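You operate a simulated robot arm through the tools that you are given. There is no shell and no other tool. Be economical: measure what you need, move in short steps, check, and stop when the job is done.

Carry out the task below with a simulated two-armed robot. There is one attempt and no reset: what you move stays moved.

JOB
Wash the teal brush in the full sink, close and switch off the olive heater and let the water out.
Fine: brush back in its cup; heater lid shut, heater switched off; the tap stays off. Set down upright: what you pick out.

Only the result counts: the job must be done as asked and must still hold three seconds after the hand-in. Knocking over, shifting, dropping, spilling or breaking anything else fails it. Lids that push on must go on centred and level and be pressed home; caps that screw on are set level and turned clockwise until they are tight.

ROBOT AND FRAMES
Two 7-joint arms with fingered hands on one trunk, on a base that drives. Base frame: it is fixed to the floor where the robot stands at the start and does not move with it; the origin is under the middle of the robot, x ahead of it, y to its left, z up; the surface under the hand at the start is at about z = 850. Readings come in mm, degrees, newtons and seconds.
The left shoulder is at the start at [22, 170, 1398], the right one opposite. With the tool pointing down near the work surface each hand reaches from about 100 to 680 mm from the robot's upright axis, wherever it stands, measured 20 degrees to its own side. Places, roughly: black sink knob [400, 100, 800]; blue tap knob [800, 0, 900]; grey heater lid [800, -400, 1000]; orange switch [500, -500, 900]; sink [600, 100, 900]. Payload 4 kg a hand.
The tool frame of a hand sits at the grasp point between the pads (the TCP): z along the fingers, y along the line on which they close. The tips reach 26 mm beyond it. Largest opening 132 mm; the body of the gripper starts 73 mm behind the TCP. The gripper is a hand of 4 fingers: y runs from the thumb to the fingers, the wrist lies at [0, 0, -224] in the tool frame.
Orientation is that of the tool frame in the base frame, as a unit quaternion [w, x, y, z]. With the fingers straight down and closing along the base's y, the tool's x points along the base's -x, its y along +y and its z along -z.

CONTROLS
- The arms move only by the tool play_rows. It takes "left_motion", "right_motion" or both (then of equal length, played together; a hand with none holds still); each is a list of rows, each a list of 6 numbers: the shift along the base's x, y, z in cm, then the turn, a rotation vector about the base's x, y, z in degrees. In form: [[dx, dy, dz, rx, ry, rz], ...]. A call has 1 to 8 rows; each row shifts and turns the commanded pose from where the row before left it. Each row takes 0.2 s and may step no farther than 50 mm and 8.6 degrees from the row before; otherwise, the whole call is refused. A pose out of reach is approached as far as the arm can. The call stops where the force on the tool passes 40 N (or 10 N more than at its start, if that is more) or the arm is blocked; 0.2 s more then pass. In this call time passes only in rows, and 0.2 s behind the last. It gives the time, the measured TCP pose, the force on the tool (base axes), the opening and the grip force at its end, in the units of the frame above (readings bear some noise), with the torque about the TCP (base axes, N m) and any sound that the robot's microphone picked up, and new pictures: "views" is both (left out), scene, wrist or none (wrist: the cameras of the hands that moved).
- Cameras (640 x 400 px; columns grow to the right, rows downward): "scene" is now at [93.7, -38.9, 1561.7]; the picture's right is [-0.44, -0.90, 0.00], its down [-0.70, 0.34, -0.63] and it looks along [0.56, -0.27, -0.78] (base axes); focal length 214 px, centre (320, 200). "left" rides on the left gripper at [-68, 2, -97] in its tool frame; the picture's right is [-0.03, -1.00, 0.00], its down [0.82, -0.02, -0.58] and it looks along [0.58, -0.01, 0.82] (tool axes); focal length 270 px, centre (320, 200). "right" rides on the right gripper at [68, 2, -97] in its tool frame; the picture's right is [-0.02, 1.00, 0.00], its down [-0.82, -0.02, -0.58] and it looks along [-0.58, -0.01, 0.82] (tool axes); focal length 270 px, centre (320, 200). There is no depth. A picture from a camera that has moved, and an enlarged one, comes with that camera's place and axes in the base frame and with its lens. The place of the scene camera against the robot may be out by one fixed shift of up to 25 mm in any direction.
- slide_trunk(by): slides the trunk up (or, below 0, down) by that many mm; the arms and the scene camera ride with it, the base frame stays. It gives what a move gives, with no picture.
- drive_base(legs): drives the robot by 1 to 6 legs, each [ahead, turn to the left] in mm and degrees, along the robot's own axes; the way and the turn of a leg run together, so that a leg with both is an arc; at most 1500 mm and 180 degrees a leg. The arms and the cameras ride along, it lands a little off, and it stops where it bumps. It gives what a move gives, and a new picture of the scene camera.
- curl_fingers(finger1, finger2, finger3, thumb_bend, hand): sets how far each is bent, from 0 (flat) to 1 (curled in); at 0.3 the hand is open as for a grip, at 0.7 the pads meet at the TCP. One left out holds its place. A second passes; each finger stops where it meets its share of the squeeze, and holds until it gets a number again. It is the only way to open and close the hand. It gives what a move gives, with no picture; readings hold the bend of each and the force on the fingers (four entries, about 0 where the hand has none), thumb and palm.
- aim_head(pan, tilt): turns the head with the scene camera to pan (to the left, within 86 degrees either way) and tilt (down, from -29 to 69), counted from straight ahead of the robot. It gives what a move gives, and a new picture of the scene camera.
- close_up(camera, box): a new picture of the part [left, top, right, bottom] of that camera's present view, enlarged. It takes no simulated time.
- close_job(): hands the job in; it is judged then, once.

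Go step by step. Nothing tells you exact positions but the pictures and the camera data: compare them with the known pose of the tool, close in by small moves and look again before you grip or let go. The budget is 120 turns and 260 pictures, counting those below and the enlarged ones. Unless the task says otherwise, let go and move clear before handing in, and close with one line.

The tools are called after "Emit:" as a command line: name --argument value ..., lists and objects as JSON in quotes. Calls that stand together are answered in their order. play_rows: Moves the arms, as the interface text tells. Its arguments: {"type":"object","properties":{"left_motion":{"type":"array"},"right_motion":{"type":"array"},"views":{"type":"string","enum":["both","scene","wrist","none"]}},"required":[]} The other tools are called the same way: slide_trunk (by) slides the trunk up or down; curl_fingers (finger1, finger2, finger3, thumb_bend, hand) moves the fingers one by one; drive_base (legs) drives the base; aim_head (pan, tilt) turns the head that bears the scene camera; close_up (camera, box) takes an enlarged picture of a part of a camera's view; close_job () hands the job in.

At the start:

```text
time: 0.0
left_ee_pos: [514.1, -14.9, 1285.9]
left_tool_rot: [0.0, 0.0, 1.0, 0.0]
left_ft_force: [-0.6, -0.6, 0.7]
left_moment: [-0.01, -0.03, 0.0]
left_opening: 131.9
left_grip_force: 0.1
left_shape: jaw
left_bend: [0.3, 0.3, 0.3, 0.3]
left_finger forces: [0.1, 0.0, 0.0, 0.0, 0.1, 0.0]
right_ee_pos: [390.8, -497.9, 1295.3]
right_tool_rot: [0.0, 0.001, 1.0, -0.001]
right_ft_force: [0.0, 0.4, 0.2]
right_moment: [0.0, -0.03, 0.01]
right_opening: 131.5
right_grip_force: 0.0
right_shape: jaw
right_bend: [0.3, 0.3, 0.3, 0.3]
right_finger forces: [0.0, 0.1, 0.0, 0.0, 0.0, 0.0]
trunk travel left (down, up): [-625.0, 130.0]
robot x, y, heading: [-0.9, -1.6, 0.2]
head pan, tilt: [-26.0, 51.2]
```

scene: 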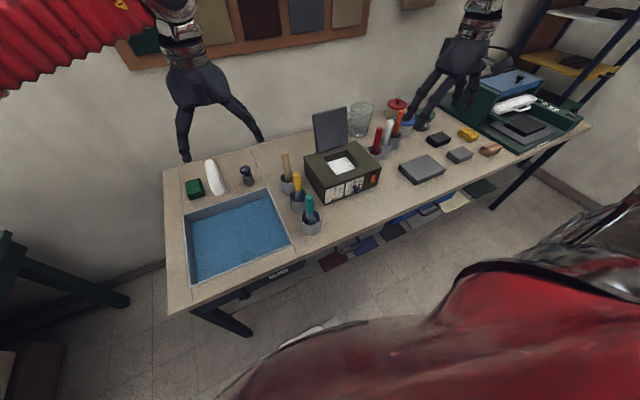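
right: 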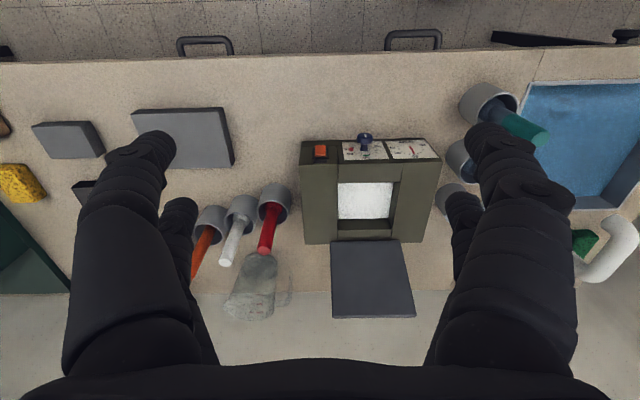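
left: 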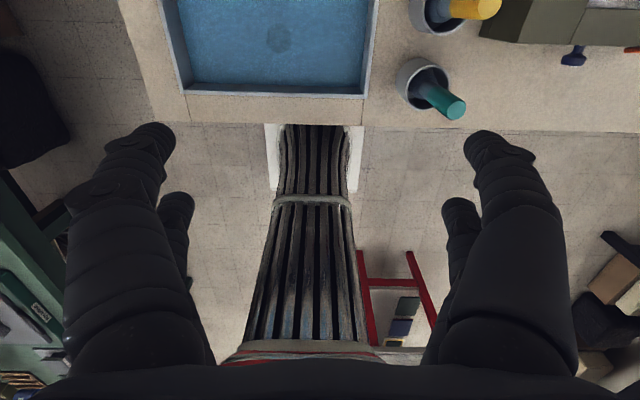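

I see the sink at the left, three brush cups beside it, the olive heater with its lid standing open, and other things to the right. I'll enlarge the key areas first.

Emit:
close_up --camera "scene" --box '[160, 130, 320, 230]'

Emit:
close_up --camera "scene" --box '[270, 100, 400, 240]'

Emit:
close_up --camera "scene" --box '[180, 220, 340, 320]'

Emit:
close_up --camera "right" --box '[290, 120, 450, 220]'

Emit:
close_up --camera "left" --box '[380, 0, 640, 140]'

```text
4.00 times, centred on (240, 180) of scene
camera zoom: at [93.7, -38.9, 1561.7], right [-0.44, -0.9, 0.0], down [-0.7, 0.34, -0.63], along [0.56, -0.27, -0.78], focal length 858 px, centre (640, 280)
```

zoom: 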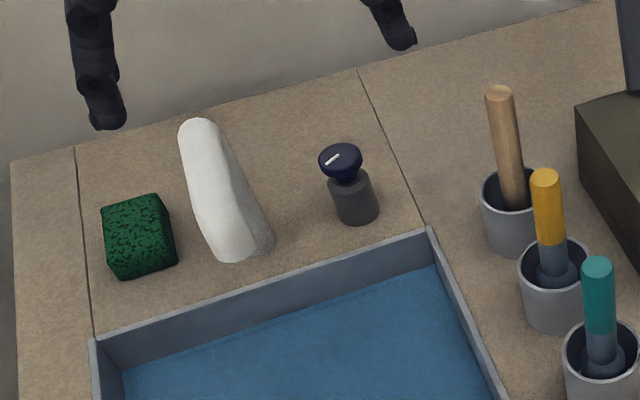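

```text
2.86 times, centred on (335, 170) of scene
camera zoom: at [93.7, -38.9, 1561.7], right [-0.44, -0.9, 0.0], down [-0.7, 0.34, -0.63], along [0.56, -0.27, -0.78], focal length 613 px, centre (277, 286)
```

zoom: 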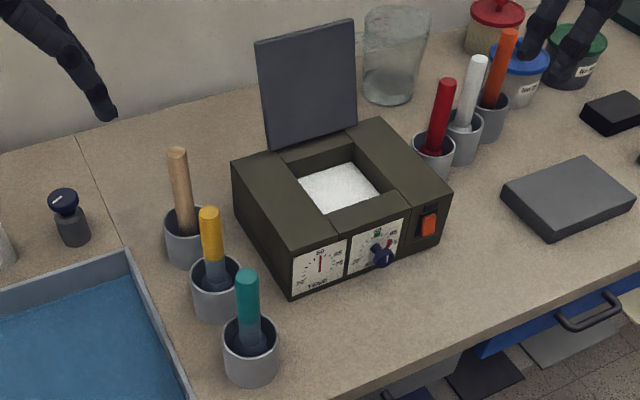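

```text
4.00 times, centred on (260, 270) of scene
camera zoom: at [93.7, -38.9, 1561.7], right [-0.44, -0.9, 0.0], down [-0.7, 0.34, -0.63], along [0.56, -0.27, -0.78], focal length 858 px, centre (560, -80)
```

zoom: 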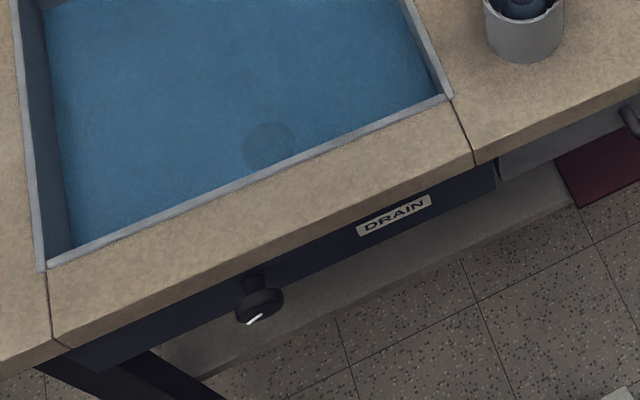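

```text
4.00 times, centred on (370, 170) of right
camera zoom: at [321.9, -495.3, 1391.7], right [0.03, 1.0, 0.0], down [0.82, -0.02, 0.58], along [0.58, -0.02, -0.82], focal length 1081 px, centre (120, 320)
```

zoom: 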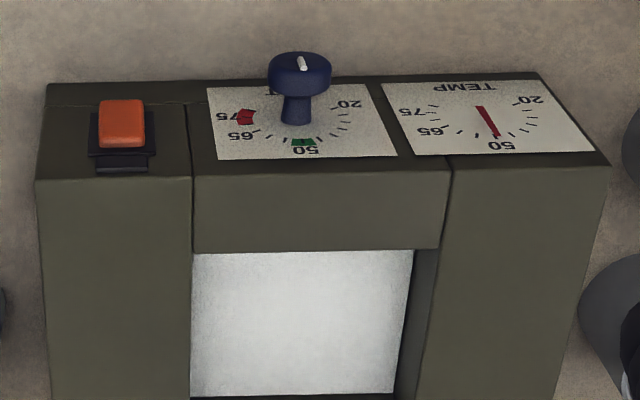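

```text
2.46 times, centred on (510, 70) of left
camera zoom: at [581.4, -13.3, 1382.3], right [0.03, -1.0, 0.0], down [-0.82, -0.02, 0.58], along [-0.58, -0.01, -0.82], focal length 665 px, centre (-148, 520)
```

zoom: 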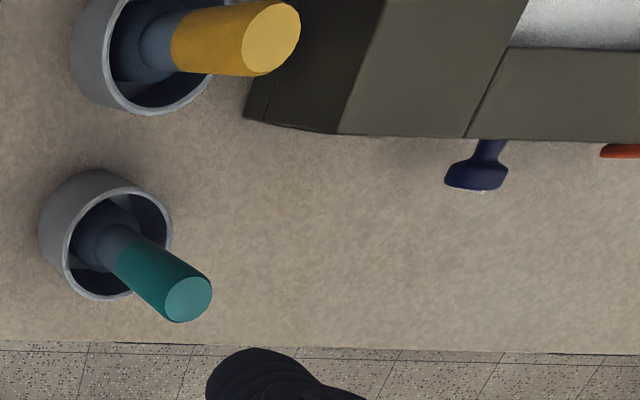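

The teal brush should stand at about (480, -187), with its top near z 1036. I'll bring the left hand over it and look again.

Emit:
play_rows --left_motion '[[-0.8, -4.3, 0, 0, 0, 0], [-0.8, -4.3, 0, 0, 0, 0], [-0.8, -4.3, 0, 0, 0, 0], [-0.8, -4.3, -2, 0, 0, 0], [0, 0, -4, 0, 0, 0], [0, 0, -4, 0, 0, 0]]'

```text
time: 1.4
left_ee_pos: [481.4, -189.6, 1185.2]
left_tool_rot: [0.0, 0.0, 1.0, -0.001]
left_ft_force: [-0.4, 0.1, -0.5]
left_moment: [0.01, 0.0, 0.0]
left_opening: 131.8
left_grip_force: 0.0
left_shape: jaw
left_bend: [0.3, 0.3, 0.3, 0.3]
left_finger forces: [0.0, 0.0, 0.0, 0.1, 0.0, 0.1]
right_ee_pos: [390.6, -498.9, 1296.6]
right_tool_rot: [0.0, 0.001, 1.0, 0.001]
right_ft_force: [0.0, -0.3, 0.6]
right_moment: [0.04, 0.01, -0.02]
right_opening: 131.8
right_grip_force: 0.0
right_shape: jaw
right_bend: [0.3, 0.3, 0.3, 0.3]
right_finger forces: [0.0, 0.1, 0.0, 0.0, 0.0, 0.1]
trunk travel left (down, up): [-625.0, 130.0]
robot x, y, heading: [-0.5, -0.6, 0.1]
head pan, tilt: [-26.0, 51.2]
camera scene: at [93.9, -40.4, 1561.7], right [-0.44, -0.9, 0.0], down [-0.7, 0.34, -0.63], along [0.56, -0.27, -0.78], focal length 214 px, centre (320, 200)
camera left: at [549.3, -187.4, 1281.9], right [0.03, -1.0, 0.0], down [-0.82, -0.02, 0.58], along [-0.58, -0.01, -0.82], focal length 270 px, centre (320, 200)
```

scene: 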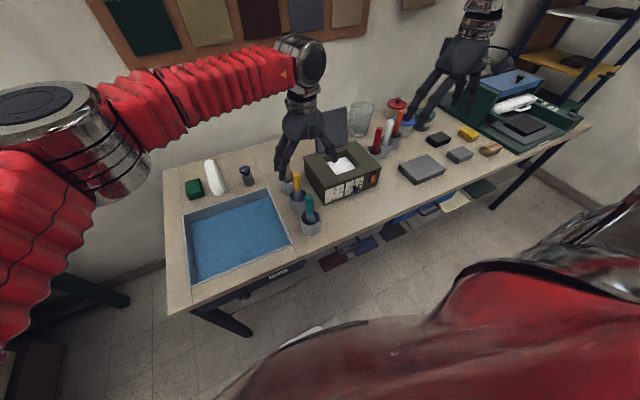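
left: 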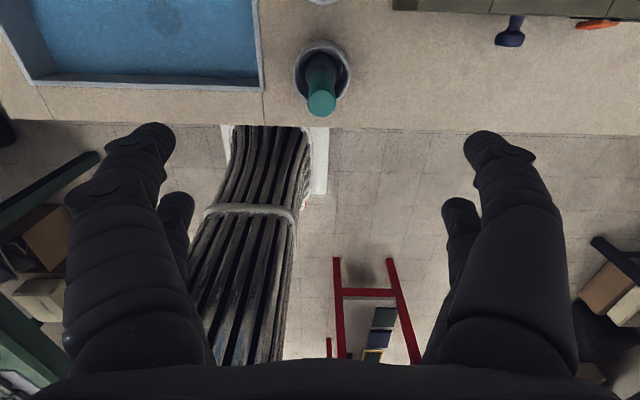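

The brush top is straight below the hand, at (482, -190, ~1036). I'll descend around the handle.

Emit:
play_rows --left_motion '[[0, 0, -4.5, 0, 0, 0], [0, 0, -4.5, 0, 0, 0], [0, 0, -4.5, 0, 0, 0], [0, 0, -4.0, 0, 0, 0]]'

Emit:
close_up --camera "scene" --box '[240, 140, 380, 240]'

```text
time: 2.4
left_ee_pos: [481.4, -189.2, 1010.7]
left_tool_rot: [0.0, 0.0, 1.0, 0.0]
left_ft_force: [-0.1, -0.7, 0.0]
left_moment: [-0.01, -0.03, -0.02]
left_opening: 131.7
left_grip_force: 0.1
left_shape: jaw
left_bend: [0.3, 0.3, 0.3, 0.3]
left_finger forces: [0.1, 0.1, 0.0, 0.0, 0.0, 0.0]
right_ee_pos: [391.1, -498.9, 1295.6]
right_tool_rot: [0.001, 0.0, 1.0, 0.001]
right_ft_force: [-0.1, 0.2, 1.2]
right_moment: [0.01, -0.02, 0.0]
right_opening: 131.9
right_grip_force: 0.1
right_shape: jaw
right_bend: [0.3, 0.3, 0.3, 0.3]
right_finger forces: [0.0, 0.0, 0.0, 0.0, 0.0, 0.1]
trunk travel left (down, up): [-625.0, 130.0]
robot x, y, heading: [-0.4, -2.9, -0.2]
head pan, tilt: [-26.0, 51.2]
camera scene: at [93.9, -39.6, 1561.7], right [-0.44, -0.9, 0.0], down [-0.7, 0.34, -0.63], along [0.56, -0.27, -0.78], focal length 214 px, centre (320, 200)
camera left: at [549.4, -186.8, 1107.2], right [0.02, -1.0, 0.0], down [-0.82, -0.02, 0.58], along [-0.58, -0.01, -0.82], focal length 270 px, centre (320, 200)
```

scene: 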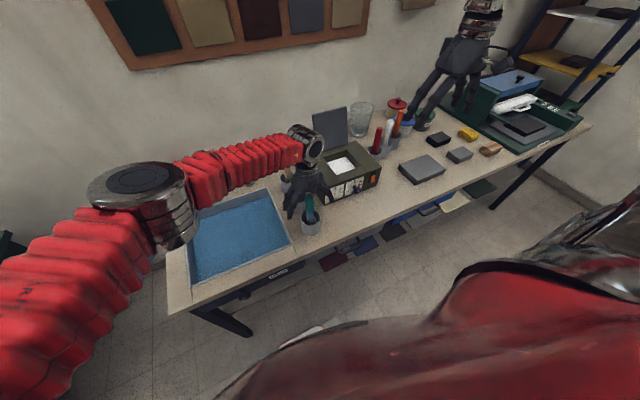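
left: 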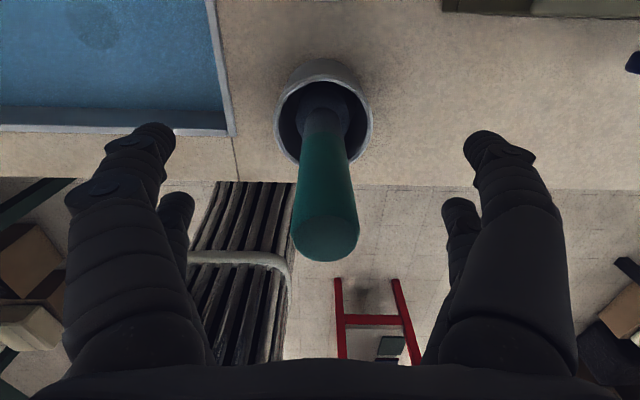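

```text
4.00 times, centred on (310, 190) of scene
camera zoom: at [93.9, -39.6, 1561.7], right [-0.44, -0.9, 0.0], down [-0.7, 0.34, -0.63], along [0.56, -0.27, -0.78], focal length 858 px, centre (360, 240)
```

zoom: 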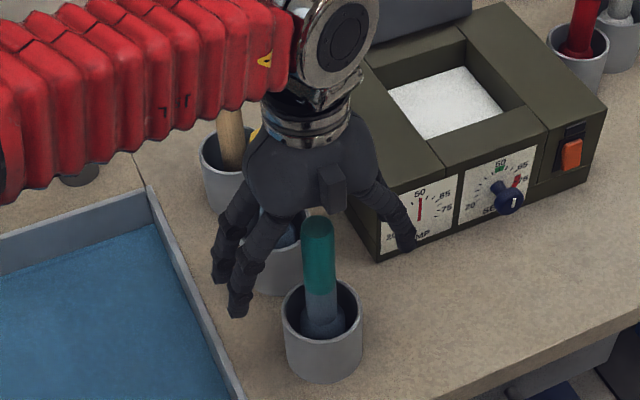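

The brush is between the thumb and the fingers, centred within a few mm. I'll close the left hand on the handle.

Emit:
curl_fingers --hand "left" --finger1 0.7 --finger2 0.7 --finger3 0.7 --thumb_bend 0.7

Emit:
close_up --camera "left" --box '[120, 20, 520, 320]'

```text
time: 3.4
left_ee_pos: [481.5, -188.6, 1012.0]
left_tool_rot: [0.0, 0.0, 1.0, 0.0]
left_ft_force: [0.4, -0.2, 0.2]
left_moment: [0.02, -0.04, -0.02]
left_opening: 3.2
left_grip_force: 0.9
left_shape: fingers
left_bend: [0.69, 0.69, 0.69, 0.7]
left_finger forces: [0.4, 0.6, 0.5, 0.0, 0.6, 0.1]
right_ee_pos: [390.6, -496.2, 1295.8]
right_tool_rot: [0.0, 0.001, 1.0, 0.0]
right_ft_force: [0.0, 0.0, -0.3]
right_moment: [0.0, 0.0, -0.01]
right_opening: 132.2
right_grip_force: 0.0
right_shape: jaw
right_bend: [0.3, 0.3, 0.3, 0.3]
right_finger forces: [0.2, 0.0, 0.0, 0.0, 0.1, 0.1]
trunk travel left (down, up): [-625.0, 130.0]
robot x, y, heading: [-1.3, -2.7, -0.0]
head pan, tilt: [-26.0, 51.2]
```

```text
1.33 times, centred on (320, 170) of left
camera zoom: at [549.4, -186.1, 1107.7], right [0.03, -1.0, 0.0], down [-0.82, -0.02, 0.58], along [-0.58, -0.01, -0.82], focal length 360 px, centre (320, 240)
```

zoom: 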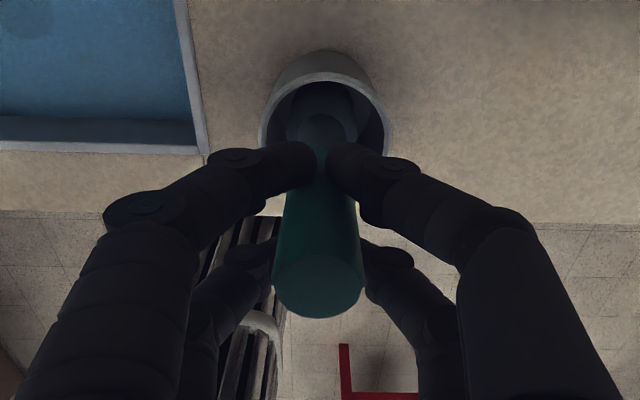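

The reading says the pads nearly met (3 mm), so I check from the scene camera whether the handle is really between them.

Emit:
close_up --camera "scene" --box '[270, 150, 350, 210]'

Emit:
close_up --camera "left" --box '[240, 100, 400, 260]'

```text
6.67 times, centred on (310, 180) of scene
camera zoom: at [93.8, -39.0, 1561.7], right [-0.44, -0.9, 0.0], down [-0.7, 0.34, -0.63], along [0.56, -0.27, -0.78], focal length 1430 px, centre (387, 333)
```

zoom: 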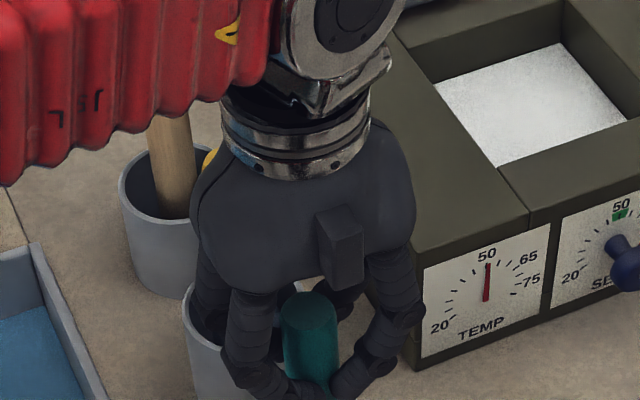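

```text
2.50 times, centred on (320, 180) of left
camera zoom: at [549.4, -186.1, 1107.7], right [0.03, -1.0, 0.0], down [-0.82, -0.02, 0.58], along [-0.58, -0.01, -0.82], focal length 676 px, centre (320, 250)
```

zoom: 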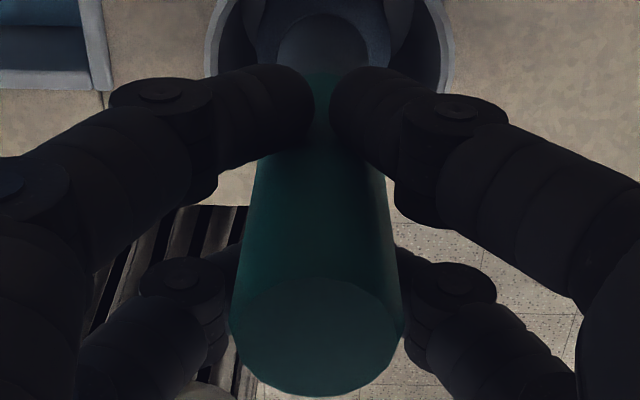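

The hand closes in two pairs, about 46 mm apart in x, and the brush just stands in the gap between them. I'll open, shift back 22 mm so the front pair meets the handle, and close again.

Emit:
curl_fingers --hand "left" --finger1 0.3 --finger2 0.7 --finger3 0.3 --thumb_bend 0.3

Emit:
close_up --camera "left" --box '[0, 0, 640, 400]'

```text
time: 4.4
left_ee_pos: [480.8, -188.4, 1011.5]
left_tool_rot: [0.001, 0.0, 1.0, 0.0]
left_ft_force: [0.1, 0.5, 0.2]
left_moment: [0.0, 0.02, 0.0]
left_opening: 132.5
left_grip_force: 0.2
left_shape: fingers
left_bend: [0.3, 0.7, 0.3, 0.3]
left_finger forces: [0.0, 0.2, 0.2, 0.1, 0.0, 0.0]
right_ee_pos: [391.1, -497.4, 1296.2]
right_tool_rot: [0.0, 0.001, 1.0, 0.0]
right_ft_force: [-0.8, -0.3, -1.3]
right_moment: [0.02, 0.01, 0.02]
right_opening: 132.1
right_grip_force: 0.0
right_shape: jaw
right_bend: [0.3, 0.3, 0.3, 0.3]
right_finger forces: [0.0, 0.0, 0.0, 0.0, 0.0, 0.0]
trunk travel left (down, up): [-625.0, 130.0]
robot x, y, heading: [0.7, 0.3, -0.1]
head pan, tilt: [-26.0, 51.2]
```

```text
1.00 times, centred on (320, 200) of left (not enlarged: the box is as wide or as high as the picture)
camera zoom: at [549.4, -186.1, 1107.8], right [0.03, -1.0, 0.0], down [-0.82, -0.02, 0.58], along [-0.58, -0.01, -0.82], focal length 270 px, centre (320, 200)
```

zoom: 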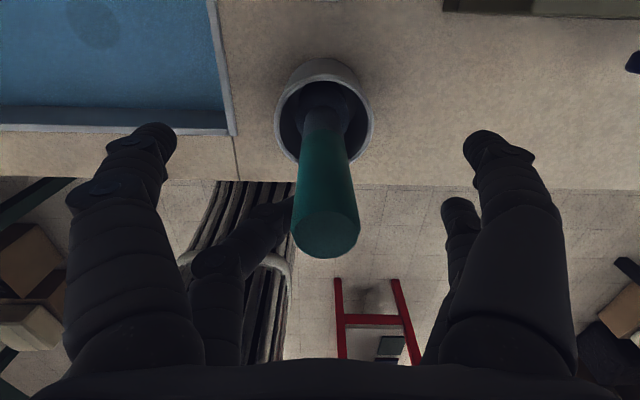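

finger2 is the rear one on the +y side. I'll open it, shift the hand back, and look.

Emit:
curl_fingers --hand "left" --finger2 0.3

Emit:
play_rows --left_motion '[[-1.1, 0, 0, 0, 0, 0], [-1.1, -0.1, -0.2, 0, 0, 0]]' --views "none"

Emit:
curl_fingers --hand "left" --finger1 0.55 --finger2 0.4 --finger3 0.55 --thumb_bend 0.55

Emit:
close_up --camera "left" --box '[120, 20, 520, 320]'

```text
time: 5.4
left_ee_pos: [482.2, -187.9, 1011.2]
left_tool_rot: [0.0, 0.0, 1.0, 0.0]
left_ft_force: [0.5, -0.5, 0.0]
left_moment: [0.03, 0.0, 0.02]
left_opening: 132.1
left_grip_force: 0.1
left_shape: fingers
left_bend: [0.3, 0.3, 0.3, 0.3]
left_finger forces: [0.0, 0.0, 0.0, 0.0, 0.0, 0.0]
right_ee_pos: [390.3, -496.5, 1295.0]
right_tool_rot: [0.0, 0.001, 1.0, 0.0]
right_ft_force: [0.1, -0.8, 0.0]
right_moment: [-0.02, 0.0, -0.01]
right_opening: 132.0
right_grip_force: 0.0
right_shape: jaw
right_bend: [0.3, 0.3, 0.3, 0.3]
right_finger forces: [0.0, 0.0, 0.0, 0.0, 0.0, 0.0]
trunk travel left (down, up): [-625.0, 130.0]
robot x, y, heading: [0.7, -0.4, -0.2]
head pan, tilt: [-26.0, 51.2]
```

```text
time: 6.0
left_ee_pos: [458.0, -187.7, 1009.1]
left_tool_rot: [-0.001, 0.0, 1.0, 0.001]
left_ft_force: [1.0, -1.1, 0.0]
left_moment: [-0.02, -0.02, 0.01]
left_opening: 132.2
left_grip_force: 0.1
left_shape: fingers
left_bend: [0.3, 0.3, 0.3, 0.3]
left_finger forces: [0.0, 0.0, 0.1, 0.0, 0.0, 0.0]
right_ee_pos: [390.6, -497.5, 1295.2]
right_tool_rot: [0.0, 0.001, 1.0, -0.001]
right_ft_force: [-0.4, -0.6, 0.1]
right_moment: [-0.03, 0.0, 0.01]
right_opening: 132.0
right_grip_force: 0.1
right_shape: jaw
right_bend: [0.3, 0.3, 0.3, 0.3]
right_finger forces: [0.0, 0.0, 0.0, 0.0, 0.0, 0.0]
trunk travel left (down, up): [-625.0, 130.0]
robot x, y, heading: [1.5, 0.6, -0.2]
head pan, tilt: [-26.0, 51.2]
```

```text
time: 7.0
left_ee_pos: [459.1, -188.0, 1009.7]
left_tool_rot: [0.0, 0.001, 1.0, 0.001]
left_ft_force: [-0.2, 0.8, -0.5]
left_moment: [0.0, -0.01, -0.05]
left_opening: 49.7
left_grip_force: 0.1
left_shape: fingers
left_bend: [0.55, 0.4, 0.55, 0.55]
left_finger forces: [0.0, 0.0, 0.1, 0.1, 0.1, 0.0]
right_ee_pos: [390.6, -498.6, 1295.4]
right_tool_rot: [0.001, 0.001, 1.0, -0.001]
right_ft_force: [0.8, -0.1, 0.3]
right_moment: [-0.01, 0.0, 0.02]
right_opening: 132.1
right_grip_force: 0.1
right_shape: jaw
right_bend: [0.3, 0.3, 0.3, 0.3]
right_finger forces: [0.0, 0.1, 0.0, 0.0, 0.1, 0.0]
trunk travel left (down, up): [-625.0, 130.0]
robot x, y, heading: [-1.7, 2.9, 0.0]
head pan, tilt: [-26.0, 51.2]
```

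```text
1.33 times, centred on (320, 170) of left
camera zoom: at [527.0, -186.7, 1105.8], right [0.03, -1.0, 0.0], down [-0.82, -0.02, 0.58], along [-0.58, -0.01, -0.82], focal length 360 px, centre (320, 240)
```

zoom: 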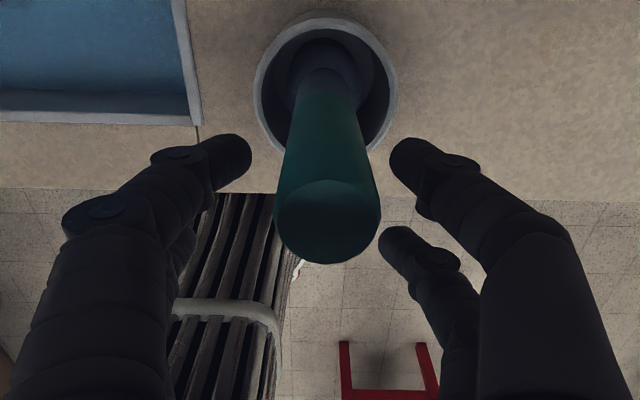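

The front pair now lines up with the handle axis. A 2 mm shift in y, then I close.

Emit:
play_rows --left_motion '[[0, -0.2, 0, 0, 0, 0]]' --views "none"

Emit:
curl_fingers --hand "left" --finger1 0.7 --finger2 0.4 --finger3 0.7 --thumb_bend 0.7

Emit:
close_up --camera "left" --box '[120, 20, 520, 320]'

```text
time: 7.4
left_ee_pos: [459.1, -190.4, 1009.0]
left_tool_rot: [0.0, 0.0, 1.0, 0.0]
left_ft_force: [-0.1, -0.3, 0.9]
left_moment: [-0.03, 0.02, -0.02]
left_opening: 49.8
left_grip_force: 0.0
left_shape: fingers
left_bend: [0.55, 0.4, 0.55, 0.55]
left_finger forces: [0.0, 0.1, 0.1, 0.0, 0.0, 0.0]
right_ee_pos: [390.6, -497.7, 1295.6]
right_tool_rot: [0.001, 0.001, 1.0, 0.0]
right_ft_force: [0.7, 0.1, -0.1]
right_moment: [0.02, 0.0, -0.02]
right_opening: 131.9
right_grip_force: 0.2
right_shape: jaw
right_bend: [0.3, 0.3, 0.3, 0.3]
right_finger forces: [0.0, 0.0, 0.1, 0.1, 0.1, 0.1]
trunk travel left (down, up): [-625.0, 130.0]
robot x, y, heading: [5.3, 0.1, 0.2]
head pan, tilt: [-26.0, 51.2]
```

```text
time: 8.4
left_ee_pos: [459.4, -190.1, 1009.1]
left_tool_rot: [0.0, 0.0, 1.0, 0.0]
left_ft_force: [0.8, -0.6, 0.6]
left_moment: [0.02, 0.01, -0.01]
left_opening: 21.9
left_grip_force: 6.0
left_shape: fingers
left_bend: [0.62, 0.4, 0.7, 0.66]
left_finger forces: [6.2, 0.0, 0.0, 0.1, 6.2, 0.0]
right_ee_pos: [389.6, -497.8, 1296.4]
right_tool_rot: [0.0, 0.001, 1.0, -0.001]
right_ft_force: [-0.6, -0.5, 0.3]
right_moment: [0.03, -0.01, 0.0]
right_opening: 131.8
right_grip_force: 0.0
right_shape: jaw
right_bend: [0.3, 0.3, 0.3, 0.3]
right_finger forces: [0.0, 0.0, 0.1, 0.1, 0.0, 0.0]
trunk travel left (down, up): [-625.0, 130.0]
robot x, y, heading: [2.3, 1.1, 0.0]
head pan, tilt: [-26.0, 51.2]
```

```text
1.33 times, centred on (320, 170) of left
camera zoom: at [527.3, -188.5, 1105.8], right [0.03, -1.0, 0.0], down [-0.82, -0.02, 0.58], along [-0.58, -0.01, -0.82], focal length 360 px, centre (320, 240)
```

zoom: 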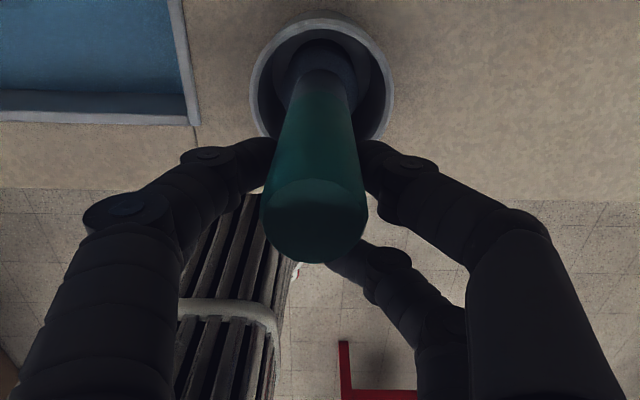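

The grip holds at 6 N between finger1 and the thumb. I'll lift slowly.

Emit:
play_rows --left_motion '[[0, 0, 2, 0, 0, 0], [0, 0, 3, 0, 0, 0], [0, 0, 3, 0, 0, 0], [0, 0, 3, 0, 0, 0]]'

Emit:
close_up --camera "scene" --box '[240, 130, 380, 240]'

```text
time: 9.4
left_ee_pos: [458.8, -189.4, 1119.5]
left_tool_rot: [0.0, 0.001, 1.0, 0.0]
left_ft_force: [-0.8, 0.5, -1.8]
left_moment: [0.02, -0.04, -0.01]
left_opening: 22.2
left_grip_force: 6.1
left_shape: fingers
left_bend: [0.62, 0.4, 0.7, 0.67]
left_finger forces: [6.2, 0.1, 0.0, 0.1, 6.3, 0.0]
right_ee_pos: [390.4, -497.9, 1297.4]
right_tool_rot: [0.0, 0.001, 1.0, -0.001]
right_ft_force: [-0.3, 0.3, 0.4]
right_moment: [-0.01, -0.02, -0.02]
right_opening: 132.0
right_grip_force: 0.0
right_shape: jaw
right_bend: [0.3, 0.3, 0.3, 0.3]
right_finger forces: [0.1, 0.1, 0.0, 0.0, 0.0, 0.0]
trunk travel left (down, up): [-625.0, 130.0]
robot x, y, heading: [1.8, 0.8, -0.1]
head pan, tilt: [-26.0, 51.2]
camera scene: at [93.3, -38.9, 1561.8], right [-0.44, -0.9, 0.0], down [-0.7, 0.34, -0.63], along [0.56, -0.27, -0.78], focal length 214 px, centre (320, 200)
camera left: at [526.5, -187.9, 1216.2], right [0.02, -1.0, 0.0], down [-0.82, -0.02, 0.58], along [-0.58, -0.01, -0.82], focal length 270 px, centre (320, 200)
```

scene: 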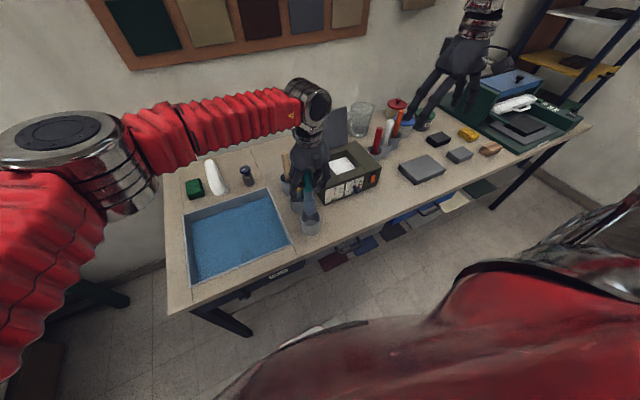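
left: 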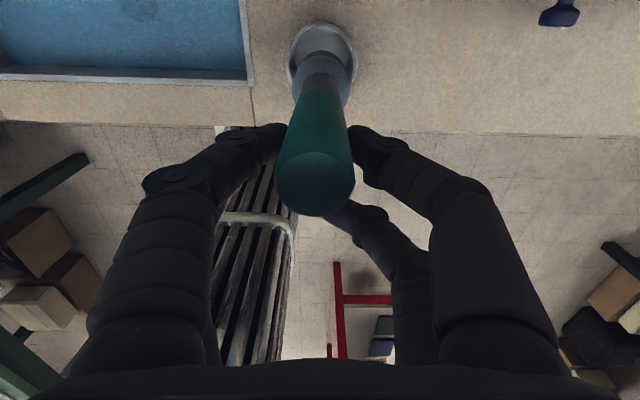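

```text
3.64 times, centred on (310, 185) of scene
camera zoom: at [93.3, -38.9, 1561.8], right [-0.44, -0.9, 0.0], down [-0.7, 0.34, -0.63], along [0.56, -0.27, -0.78], focal length 780 px, centre (356, 254)
```

zoom: 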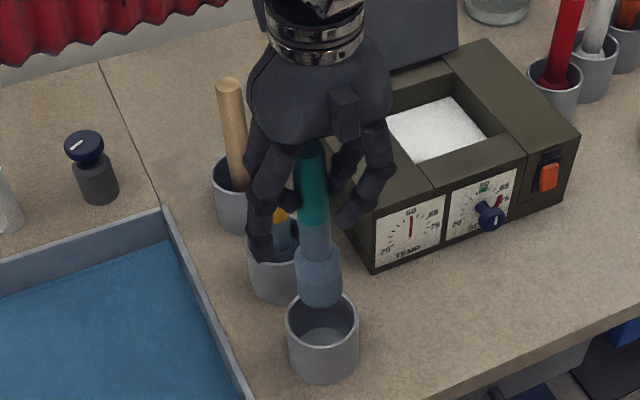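

The brush hangs upright and is clear of the cup. I'll carry it over the sink.

Emit:
play_rows --left_motion '[[0, 4, 1, 0, 0, 0], [0, 4.5, 0, 0, 0, 0], [0, 4.5, 0, 0, 0, 0], [1.5, 4.5, 0, 0, 0, 0], [2, 4.5, 0, 0, 0, 0], [2.5, 1, 0, 0, 0, 0]]'

Emit:
close_up --camera "scene" --box '[160, 130, 340, 290]'

```text
time: 10.8
left_ee_pos: [519.5, 38.5, 1129.4]
left_tool_rot: [0.0, 0.0, 1.0, 0.001]
left_ft_force: [0.0, -0.4, -0.2]
left_moment: [0.03, 0.05, -0.03]
left_opening: 22.1
left_grip_force: 6.3
left_shape: fingers
left_bend: [0.62, 0.4, 0.7, 0.67]
left_finger forces: [6.2, 0.0, 0.1, 0.0, 6.2, 0.1]
right_ee_pos: [391.1, -497.3, 1295.9]
right_tool_rot: [-0.002, 0.001, 1.0, 0.0]
right_ft_force: [0.6, -0.1, 0.5]
right_moment: [0.02, -0.02, -0.06]
right_opening: 131.9
right_grip_force: 0.1
right_shape: jaw
right_bend: [0.3, 0.3, 0.3, 0.3]
right_finger forces: [0.0, 0.0, 0.0, 0.0, 0.0, 0.1]
trunk travel left (down, up): [-625.0, 130.0]
robot x, y, heading: [0.7, 2.2, 0.2]
head pan, tilt: [-26.0, 51.2]
camera scene: at [94.7, -39.9, 1561.6], right [-0.44, -0.9, 0.0], down [-0.7, 0.34, -0.63], along [0.56, -0.27, -0.78], focal length 214 px, centre (320, 200)
camera left: at [587.7, 40.5, 1225.7], right [0.02, -1.0, 0.0], down [-0.82, -0.02, 0.58], along [-0.58, -0.01, -0.82], focal length 270 px, centre (320, 200)
```

scene: 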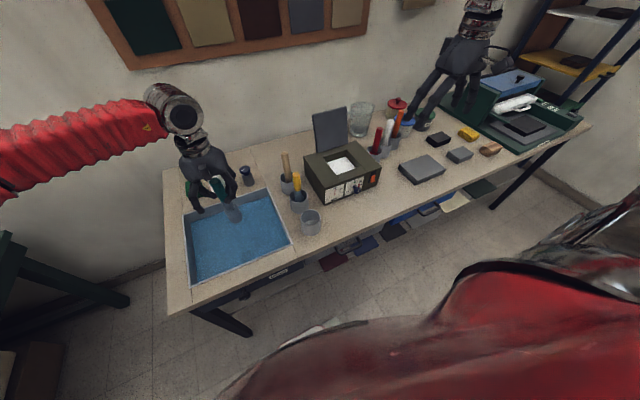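
left: 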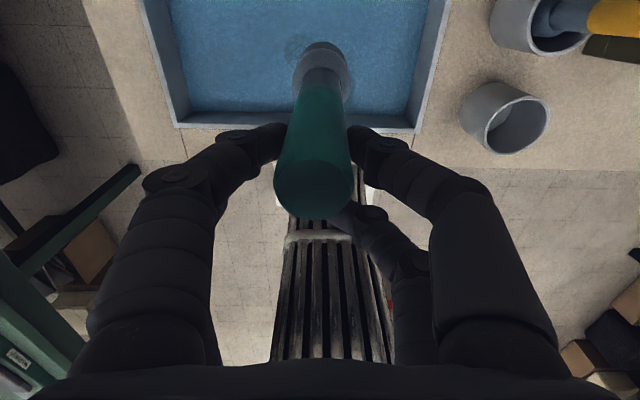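

```text
2.50 times, centred on (250, 210) of scene
camera zoom: at [94.7, -39.9, 1561.6], right [-0.44, -0.9, 0.0], down [-0.7, 0.34, -0.63], along [0.56, -0.27, -0.78], focal length 536 px, centre (495, 175)
```

zoom: 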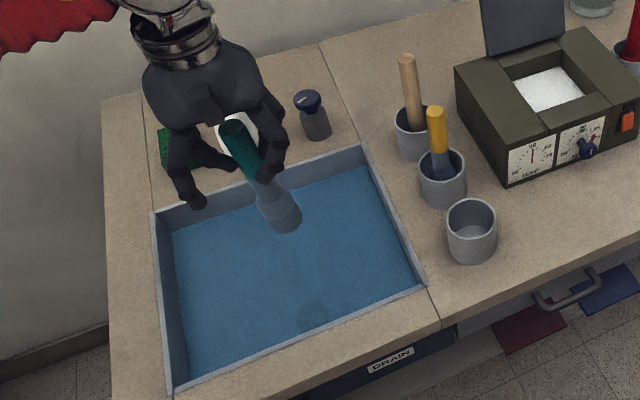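

The brush is over the open water. I'll dip it in steps, watching the force.

Emit:
play_rows --left_motion '[[0, 0, -4.5, 0, 0, 0], [0, 0, -4.5, 0, 0, 0], [0, 0, -4, 0, 0, 0], [0, 0, -3, 0, 0, 0]]'

Emit:
close_up --camera "scene" --box '[160, 130, 340, 290]'

```text
time: 11.8
left_ee_pos: [519.2, 39.6, 969.3]
left_tool_rot: [0.0, -0.001, 1.0, 0.0]
left_ft_force: [0.2, 0.0, -1.5]
left_moment: [0.01, 0.0, 0.01]
left_opening: 22.1
left_grip_force: 5.8
left_shape: fingers
left_bend: [0.62, 0.4, 0.7, 0.67]
left_finger forces: [6.2, 0.1, 0.0, 0.1, 6.1, 0.0]
right_ee_pos: [390.2, -496.8, 1296.0]
right_tool_rot: [-0.001, 0.001, 1.0, 0.0]
right_ft_force: [0.8, 0.3, 0.2]
right_moment: [-0.02, 0.04, 0.0]
right_opening: 132.1
right_grip_force: 0.1
right_shape: jaw
right_bend: [0.3, 0.3, 0.3, 0.3]
right_finger forces: [0.1, 0.1, 0.1, 0.1, 0.0, 0.1]
trunk travel left (down, up): [-625.0, 130.0]
robot x, y, heading: [1.4, -1.2, -0.0]
head pan, tilt: [-26.0, 51.2]
camera scene: at [94.4, -39.1, 1561.7], right [-0.44, -0.9, 0.0], down [-0.7, 0.34, -0.63], along [0.56, -0.27, -0.78], focal length 214 px, centre (320, 200)
camera left: at [587.1, 41.5, 1065.7], right [0.03, -1.0, 0.0], down [-0.82, -0.02, 0.58], along [-0.58, -0.01, -0.82], focal length 270 px, centre (320, 200)
```

scene: 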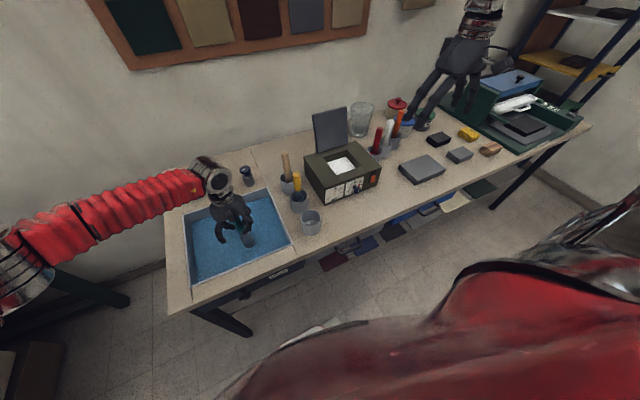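
left: 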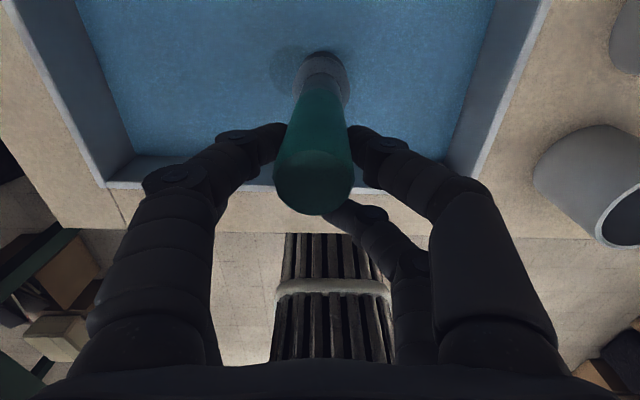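

```text
2.50 times, centred on (250, 210) of scene
camera zoom: at [94.4, -39.1, 1561.7], right [-0.44, -0.9, 0.0], down [-0.7, 0.34, -0.63], along [0.56, -0.27, -0.78], focal length 536 px, centre (495, 175)
```

zoom: 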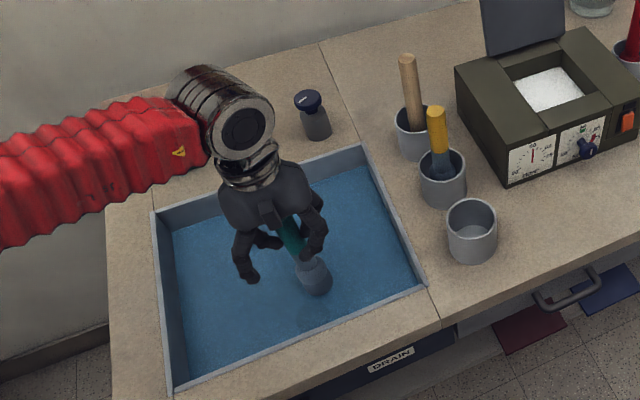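

The bristle end is about at the water line. I'll go deeper, in small steps.

Emit:
play_rows --left_motion '[[0, 0, -2, 0, 0, 0], [0, 0, -2, 0, 0, 0], [0, 0, -1, 0, 0, 0]]'

Emit:
close_up --camera "scene" --box '[190, 180, 300, 280]'

```text
time: 12.6
left_ee_pos: [519.6, 39.7, 920.3]
left_tool_rot: [0.0, 0.0, 1.0, 0.0]
left_ft_force: [-0.4, -0.4, -1.8]
left_moment: [-0.02, 0.01, 0.0]
left_opening: 21.7
left_grip_force: 6.0
left_shape: fingers
left_bend: [0.62, 0.4, 0.7, 0.67]
left_finger forces: [6.1, 0.0, 0.0, 0.1, 6.1, 0.0]
right_ee_pos: [391.0, -497.3, 1295.5]
right_tool_rot: [-0.001, 0.0, 1.0, 0.001]
right_ft_force: [0.4, 0.2, 0.2]
right_moment: [-0.03, 0.01, 0.01]
right_opening: 131.8
right_grip_force: 0.1
right_shape: jaw
right_bend: [0.3, 0.3, 0.3, 0.3]
right_finger forces: [0.1, 0.0, 0.1, 0.0, 0.0, 0.0]
trunk travel left (down, up): [-625.0, 130.0]
robot x, y, heading: [1.7, 0.1, 0.2]
head pan, tilt: [-26.0, 51.2]
camera scene: at [93.8, -38.8, 1561.7], right [-0.44, -0.9, 0.0], down [-0.7, 0.34, -0.63], along [0.56, -0.27, -0.78], focal length 214 px, centre (320, 200)
camera left: at [587.1, 41.9, 1016.5], right [0.02, -1.0, 0.0], down [-0.82, -0.02, 0.58], along [-0.58, -0.01, -0.82], focal length 270 px, centre (320, 200)
```

scene: 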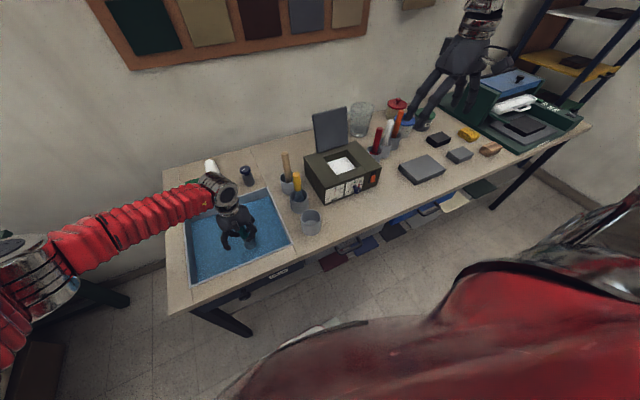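
left: 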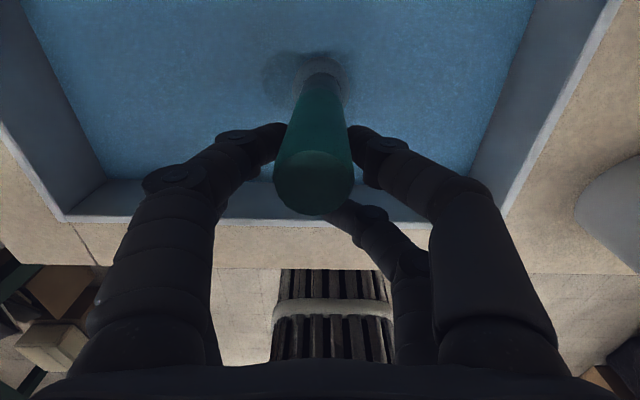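

```text
4.00 times, centred on (245, 230) of scene
camera zoom: at [93.8, -38.8, 1561.7], right [-0.44, -0.9, 0.0], down [-0.7, 0.34, -0.63], along [0.56, -0.27, -0.78], focal length 858 px, centre (620, 80)
```

zoom: 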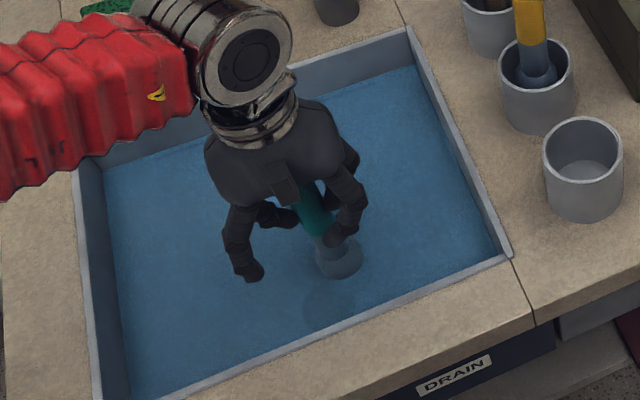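

The bristles are submerged. I'll go a little deeper and swish around, stopping if the force rises.

Emit:
play_rows --left_motion '[[0, 0, -1.5, 0, 0, 0], [0, 3, 0, 0, 0, 0], [2, 0, 0, 0, 0, 0], [0, -4, 0, 0, 0, 0], [-2, -2, 0, 0, 0, 0], [0, 4, 0, 0, 0, 0], [2, 2, 0, 0, 0, 0], [0, -4, 0, 0, 0, 0]]' --views "none"

Emit:
play_rows --left_motion '[[0, 4, 0, 0, 0, 0], [0, -4, 0, 0, 0, 0], [0, 4, 0, 0, 0, 0], [0, -4, 0, 0, 0, 0], [0, 0, 1.5, 0, 0, 0], [0, 4, -1.5, 0, 0, 0], [0, -4, 0, 0, 0, 0], [-2, 1, 0, 0, 0, 0]]'

Emit:
close_up --camera "scene" --box '[190, 180, 300, 280]'

```text
time: 14.4
left_ee_pos: [538.9, 29.7, 904.3]
left_tool_rot: [0.0, -0.001, 1.0, 0.001]
left_ft_force: [0.1, -0.4, 1.7]
left_moment: [0.16, -0.04, -0.02]
left_opening: 21.4
left_grip_force: 6.9
left_shape: fingers
left_bend: [0.65, 0.4, 0.7, 0.66]
left_finger forces: [7.7, 0.1, 0.0, 0.1, 6.4, 0.0]
right_ee_pos: [389.8, -499.0, 1293.8]
right_tool_rot: [0.001, 0.001, 1.0, 0.001]
right_ft_force: [0.5, -0.2, -0.7]
right_moment: [0.01, -0.02, 0.0]
right_opening: 131.9
right_grip_force: 0.0
right_shape: jaw
right_bend: [0.3, 0.3, 0.3, 0.3]
right_finger forces: [0.0, 0.1, 0.0, 0.1, 0.0, 0.0]
trunk travel left (down, up): [-625.0, 130.0]
robot x, y, heading: [-2.0, -0.6, -0.2]
head pan, tilt: [-26.0, 51.2]
```

```text
time: 16.2
left_ee_pos: [520.1, 42.5, 903.7]
left_tool_rot: [0.0, -0.001, 1.0, -0.001]
left_ft_force: [-0.6, 0.1, 4.2]
left_moment: [-0.08, -0.11, -0.03]
left_opening: 18.3
left_grip_force: 5.6
left_shape: fingers
left_bend: [0.65, 0.4, 0.7, 0.68]
left_finger forces: [5.0, 0.0, 0.0, 0.0, 5.4, 0.0]
right_ee_pos: [389.6, -494.3, 1298.3]
right_tool_rot: [0.001, 0.001, 1.0, -0.002]
right_ft_force: [-0.3, 0.4, 0.3]
right_moment: [-0.09, 0.0, -0.01]
right_opening: 131.8
right_grip_force: 0.0
right_shape: jaw
right_bend: [0.3, 0.3, 0.3, 0.3]
right_finger forces: [0.0, 0.1, 0.0, 0.0, 0.0, 0.0]
trunk travel left (down, up): [-625.0, 130.0]
robot x, y, heading: [-2.0, -2.3, -0.2]
head pan, tilt: [-26.0, 51.2]
camera scene: at [92.1, -34.7, 1562.0], right [-0.44, -0.9, 0.0], down [-0.7, 0.34, -0.63], along [0.56, -0.28, -0.78], focal length 214 px, centre (320, 200)
camera left: at [586.8, 44.2, 1001.0], right [0.03, -1.0, 0.0], down [-0.82, -0.02, 0.58], along [-0.58, -0.02, -0.82], focal length 270 px, centre (320, 200)
```

scene: 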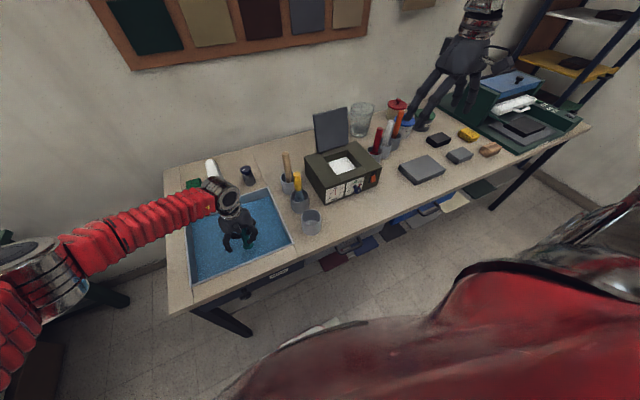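
left: 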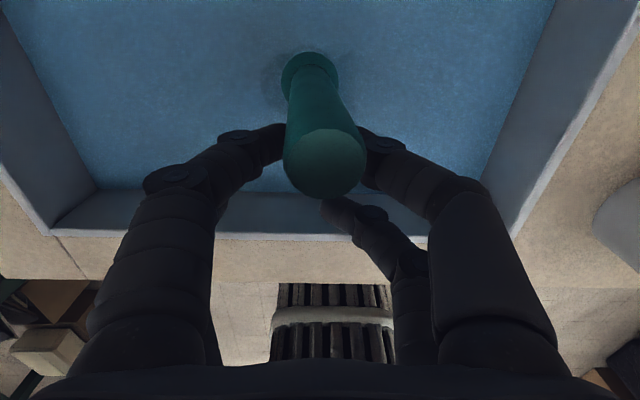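

```text
4.00 times, centred on (245, 230) of scene
camera zoom: at [92.1, -34.7, 1562.0], right [-0.44, -0.9, 0.0], down [-0.7, 0.34, -0.63], along [0.56, -0.28, -0.78], focal length 858 px, centre (620, 80)
```

zoom: 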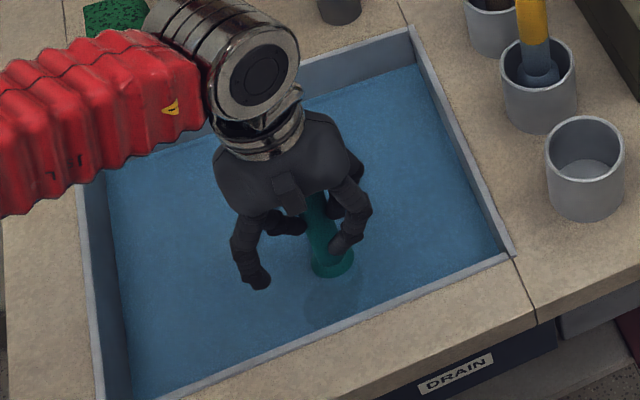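

The grey paint is gone and the brush is teal all over, so it is washed. It touched the floor and has tilted slightly, so I'll lift out and check.

Emit:
play_rows --left_motion '[[0, 0, 2, 0, 0, 0], [0, 0, 4, 0, 0, 0], [0, 0, 4, 0, 0, 0], [0, 0, 4, 0, 0, 0], [0, 0, 4, 0, 0, 0], [0, 0, 4, 0, 0, 0], [0, 0, 2, 0, 0, 0]]'

Emit:
close_up --camera "scene" --box '[160, 130, 300, 270]'

```text
time: 17.8
left_ee_pos: [519.0, 40.1, 1143.5]
left_tool_rot: [0.001, 0.0, 1.0, 0.0]
left_ft_force: [0.4, 0.7, -0.5]
left_moment: [-0.01, 0.04, 0.0]
left_opening: 18.5
left_grip_force: 4.5
left_shape: fingers
left_bend: [0.64, 0.4, 0.7, 0.68]
left_finger forces: [4.4, 0.0, 0.0, 0.0, 4.4, 0.0]
right_ee_pos: [390.3, -497.9, 1295.4]
right_tool_rot: [0.0, 0.001, 1.0, -0.001]
right_ft_force: [-0.1, 0.3, -0.2]
right_moment: [-0.01, -0.03, 0.01]
right_opening: 131.8
right_grip_force: 0.1
right_shape: jaw
right_bend: [0.3, 0.3, 0.3, 0.3]
right_finger forces: [0.1, 0.0, 0.0, 0.1, 0.0, 0.0]
trunk travel left (down, up): [-625.0, 130.0]
robot x, y, heading: [1.0, -0.4, 0.2]
head pan, tilt: [-26.0, 51.2]
camera scene: at [93.7, -39.3, 1561.7], right [-0.44, -0.9, 0.0], down [-0.7, 0.34, -0.63], along [0.56, -0.27, -0.78], focal length 214 px, centre (320, 200)
camera left: at [587.0, 41.8, 1240.8], right [0.03, -1.0, 0.0], down [-0.82, -0.02, 0.58], along [-0.58, -0.01, -0.82], focal length 270 px, centre (320, 200)
```

scene: 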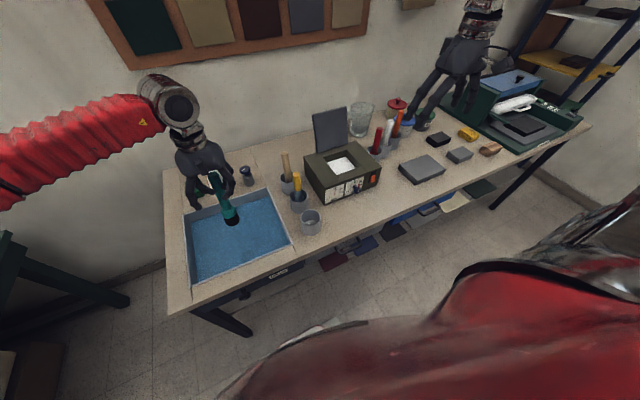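
left: 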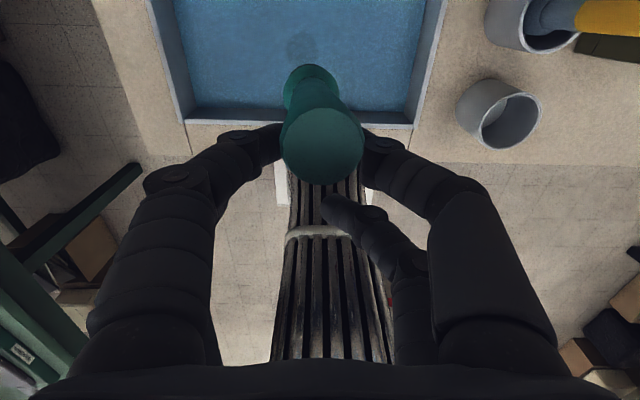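

```text
2.86 times, centred on (230, 200) of scene
camera zoom: at [93.7, -39.3, 1561.7], right [-0.44, -0.9, 0.0], down [-0.7, 0.34, -0.63], along [0.56, -0.27, -0.78], focal length 613 px, centre (577, 200)
```

zoom: 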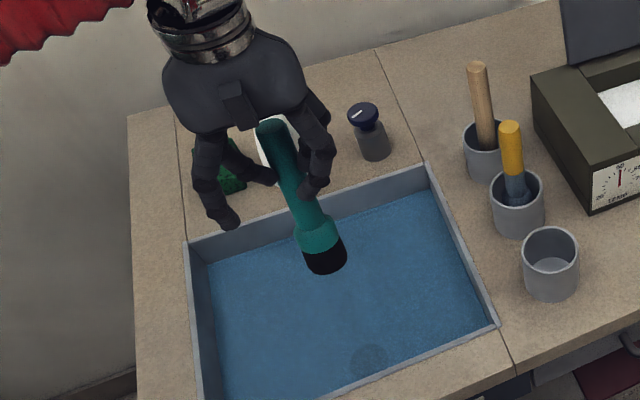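

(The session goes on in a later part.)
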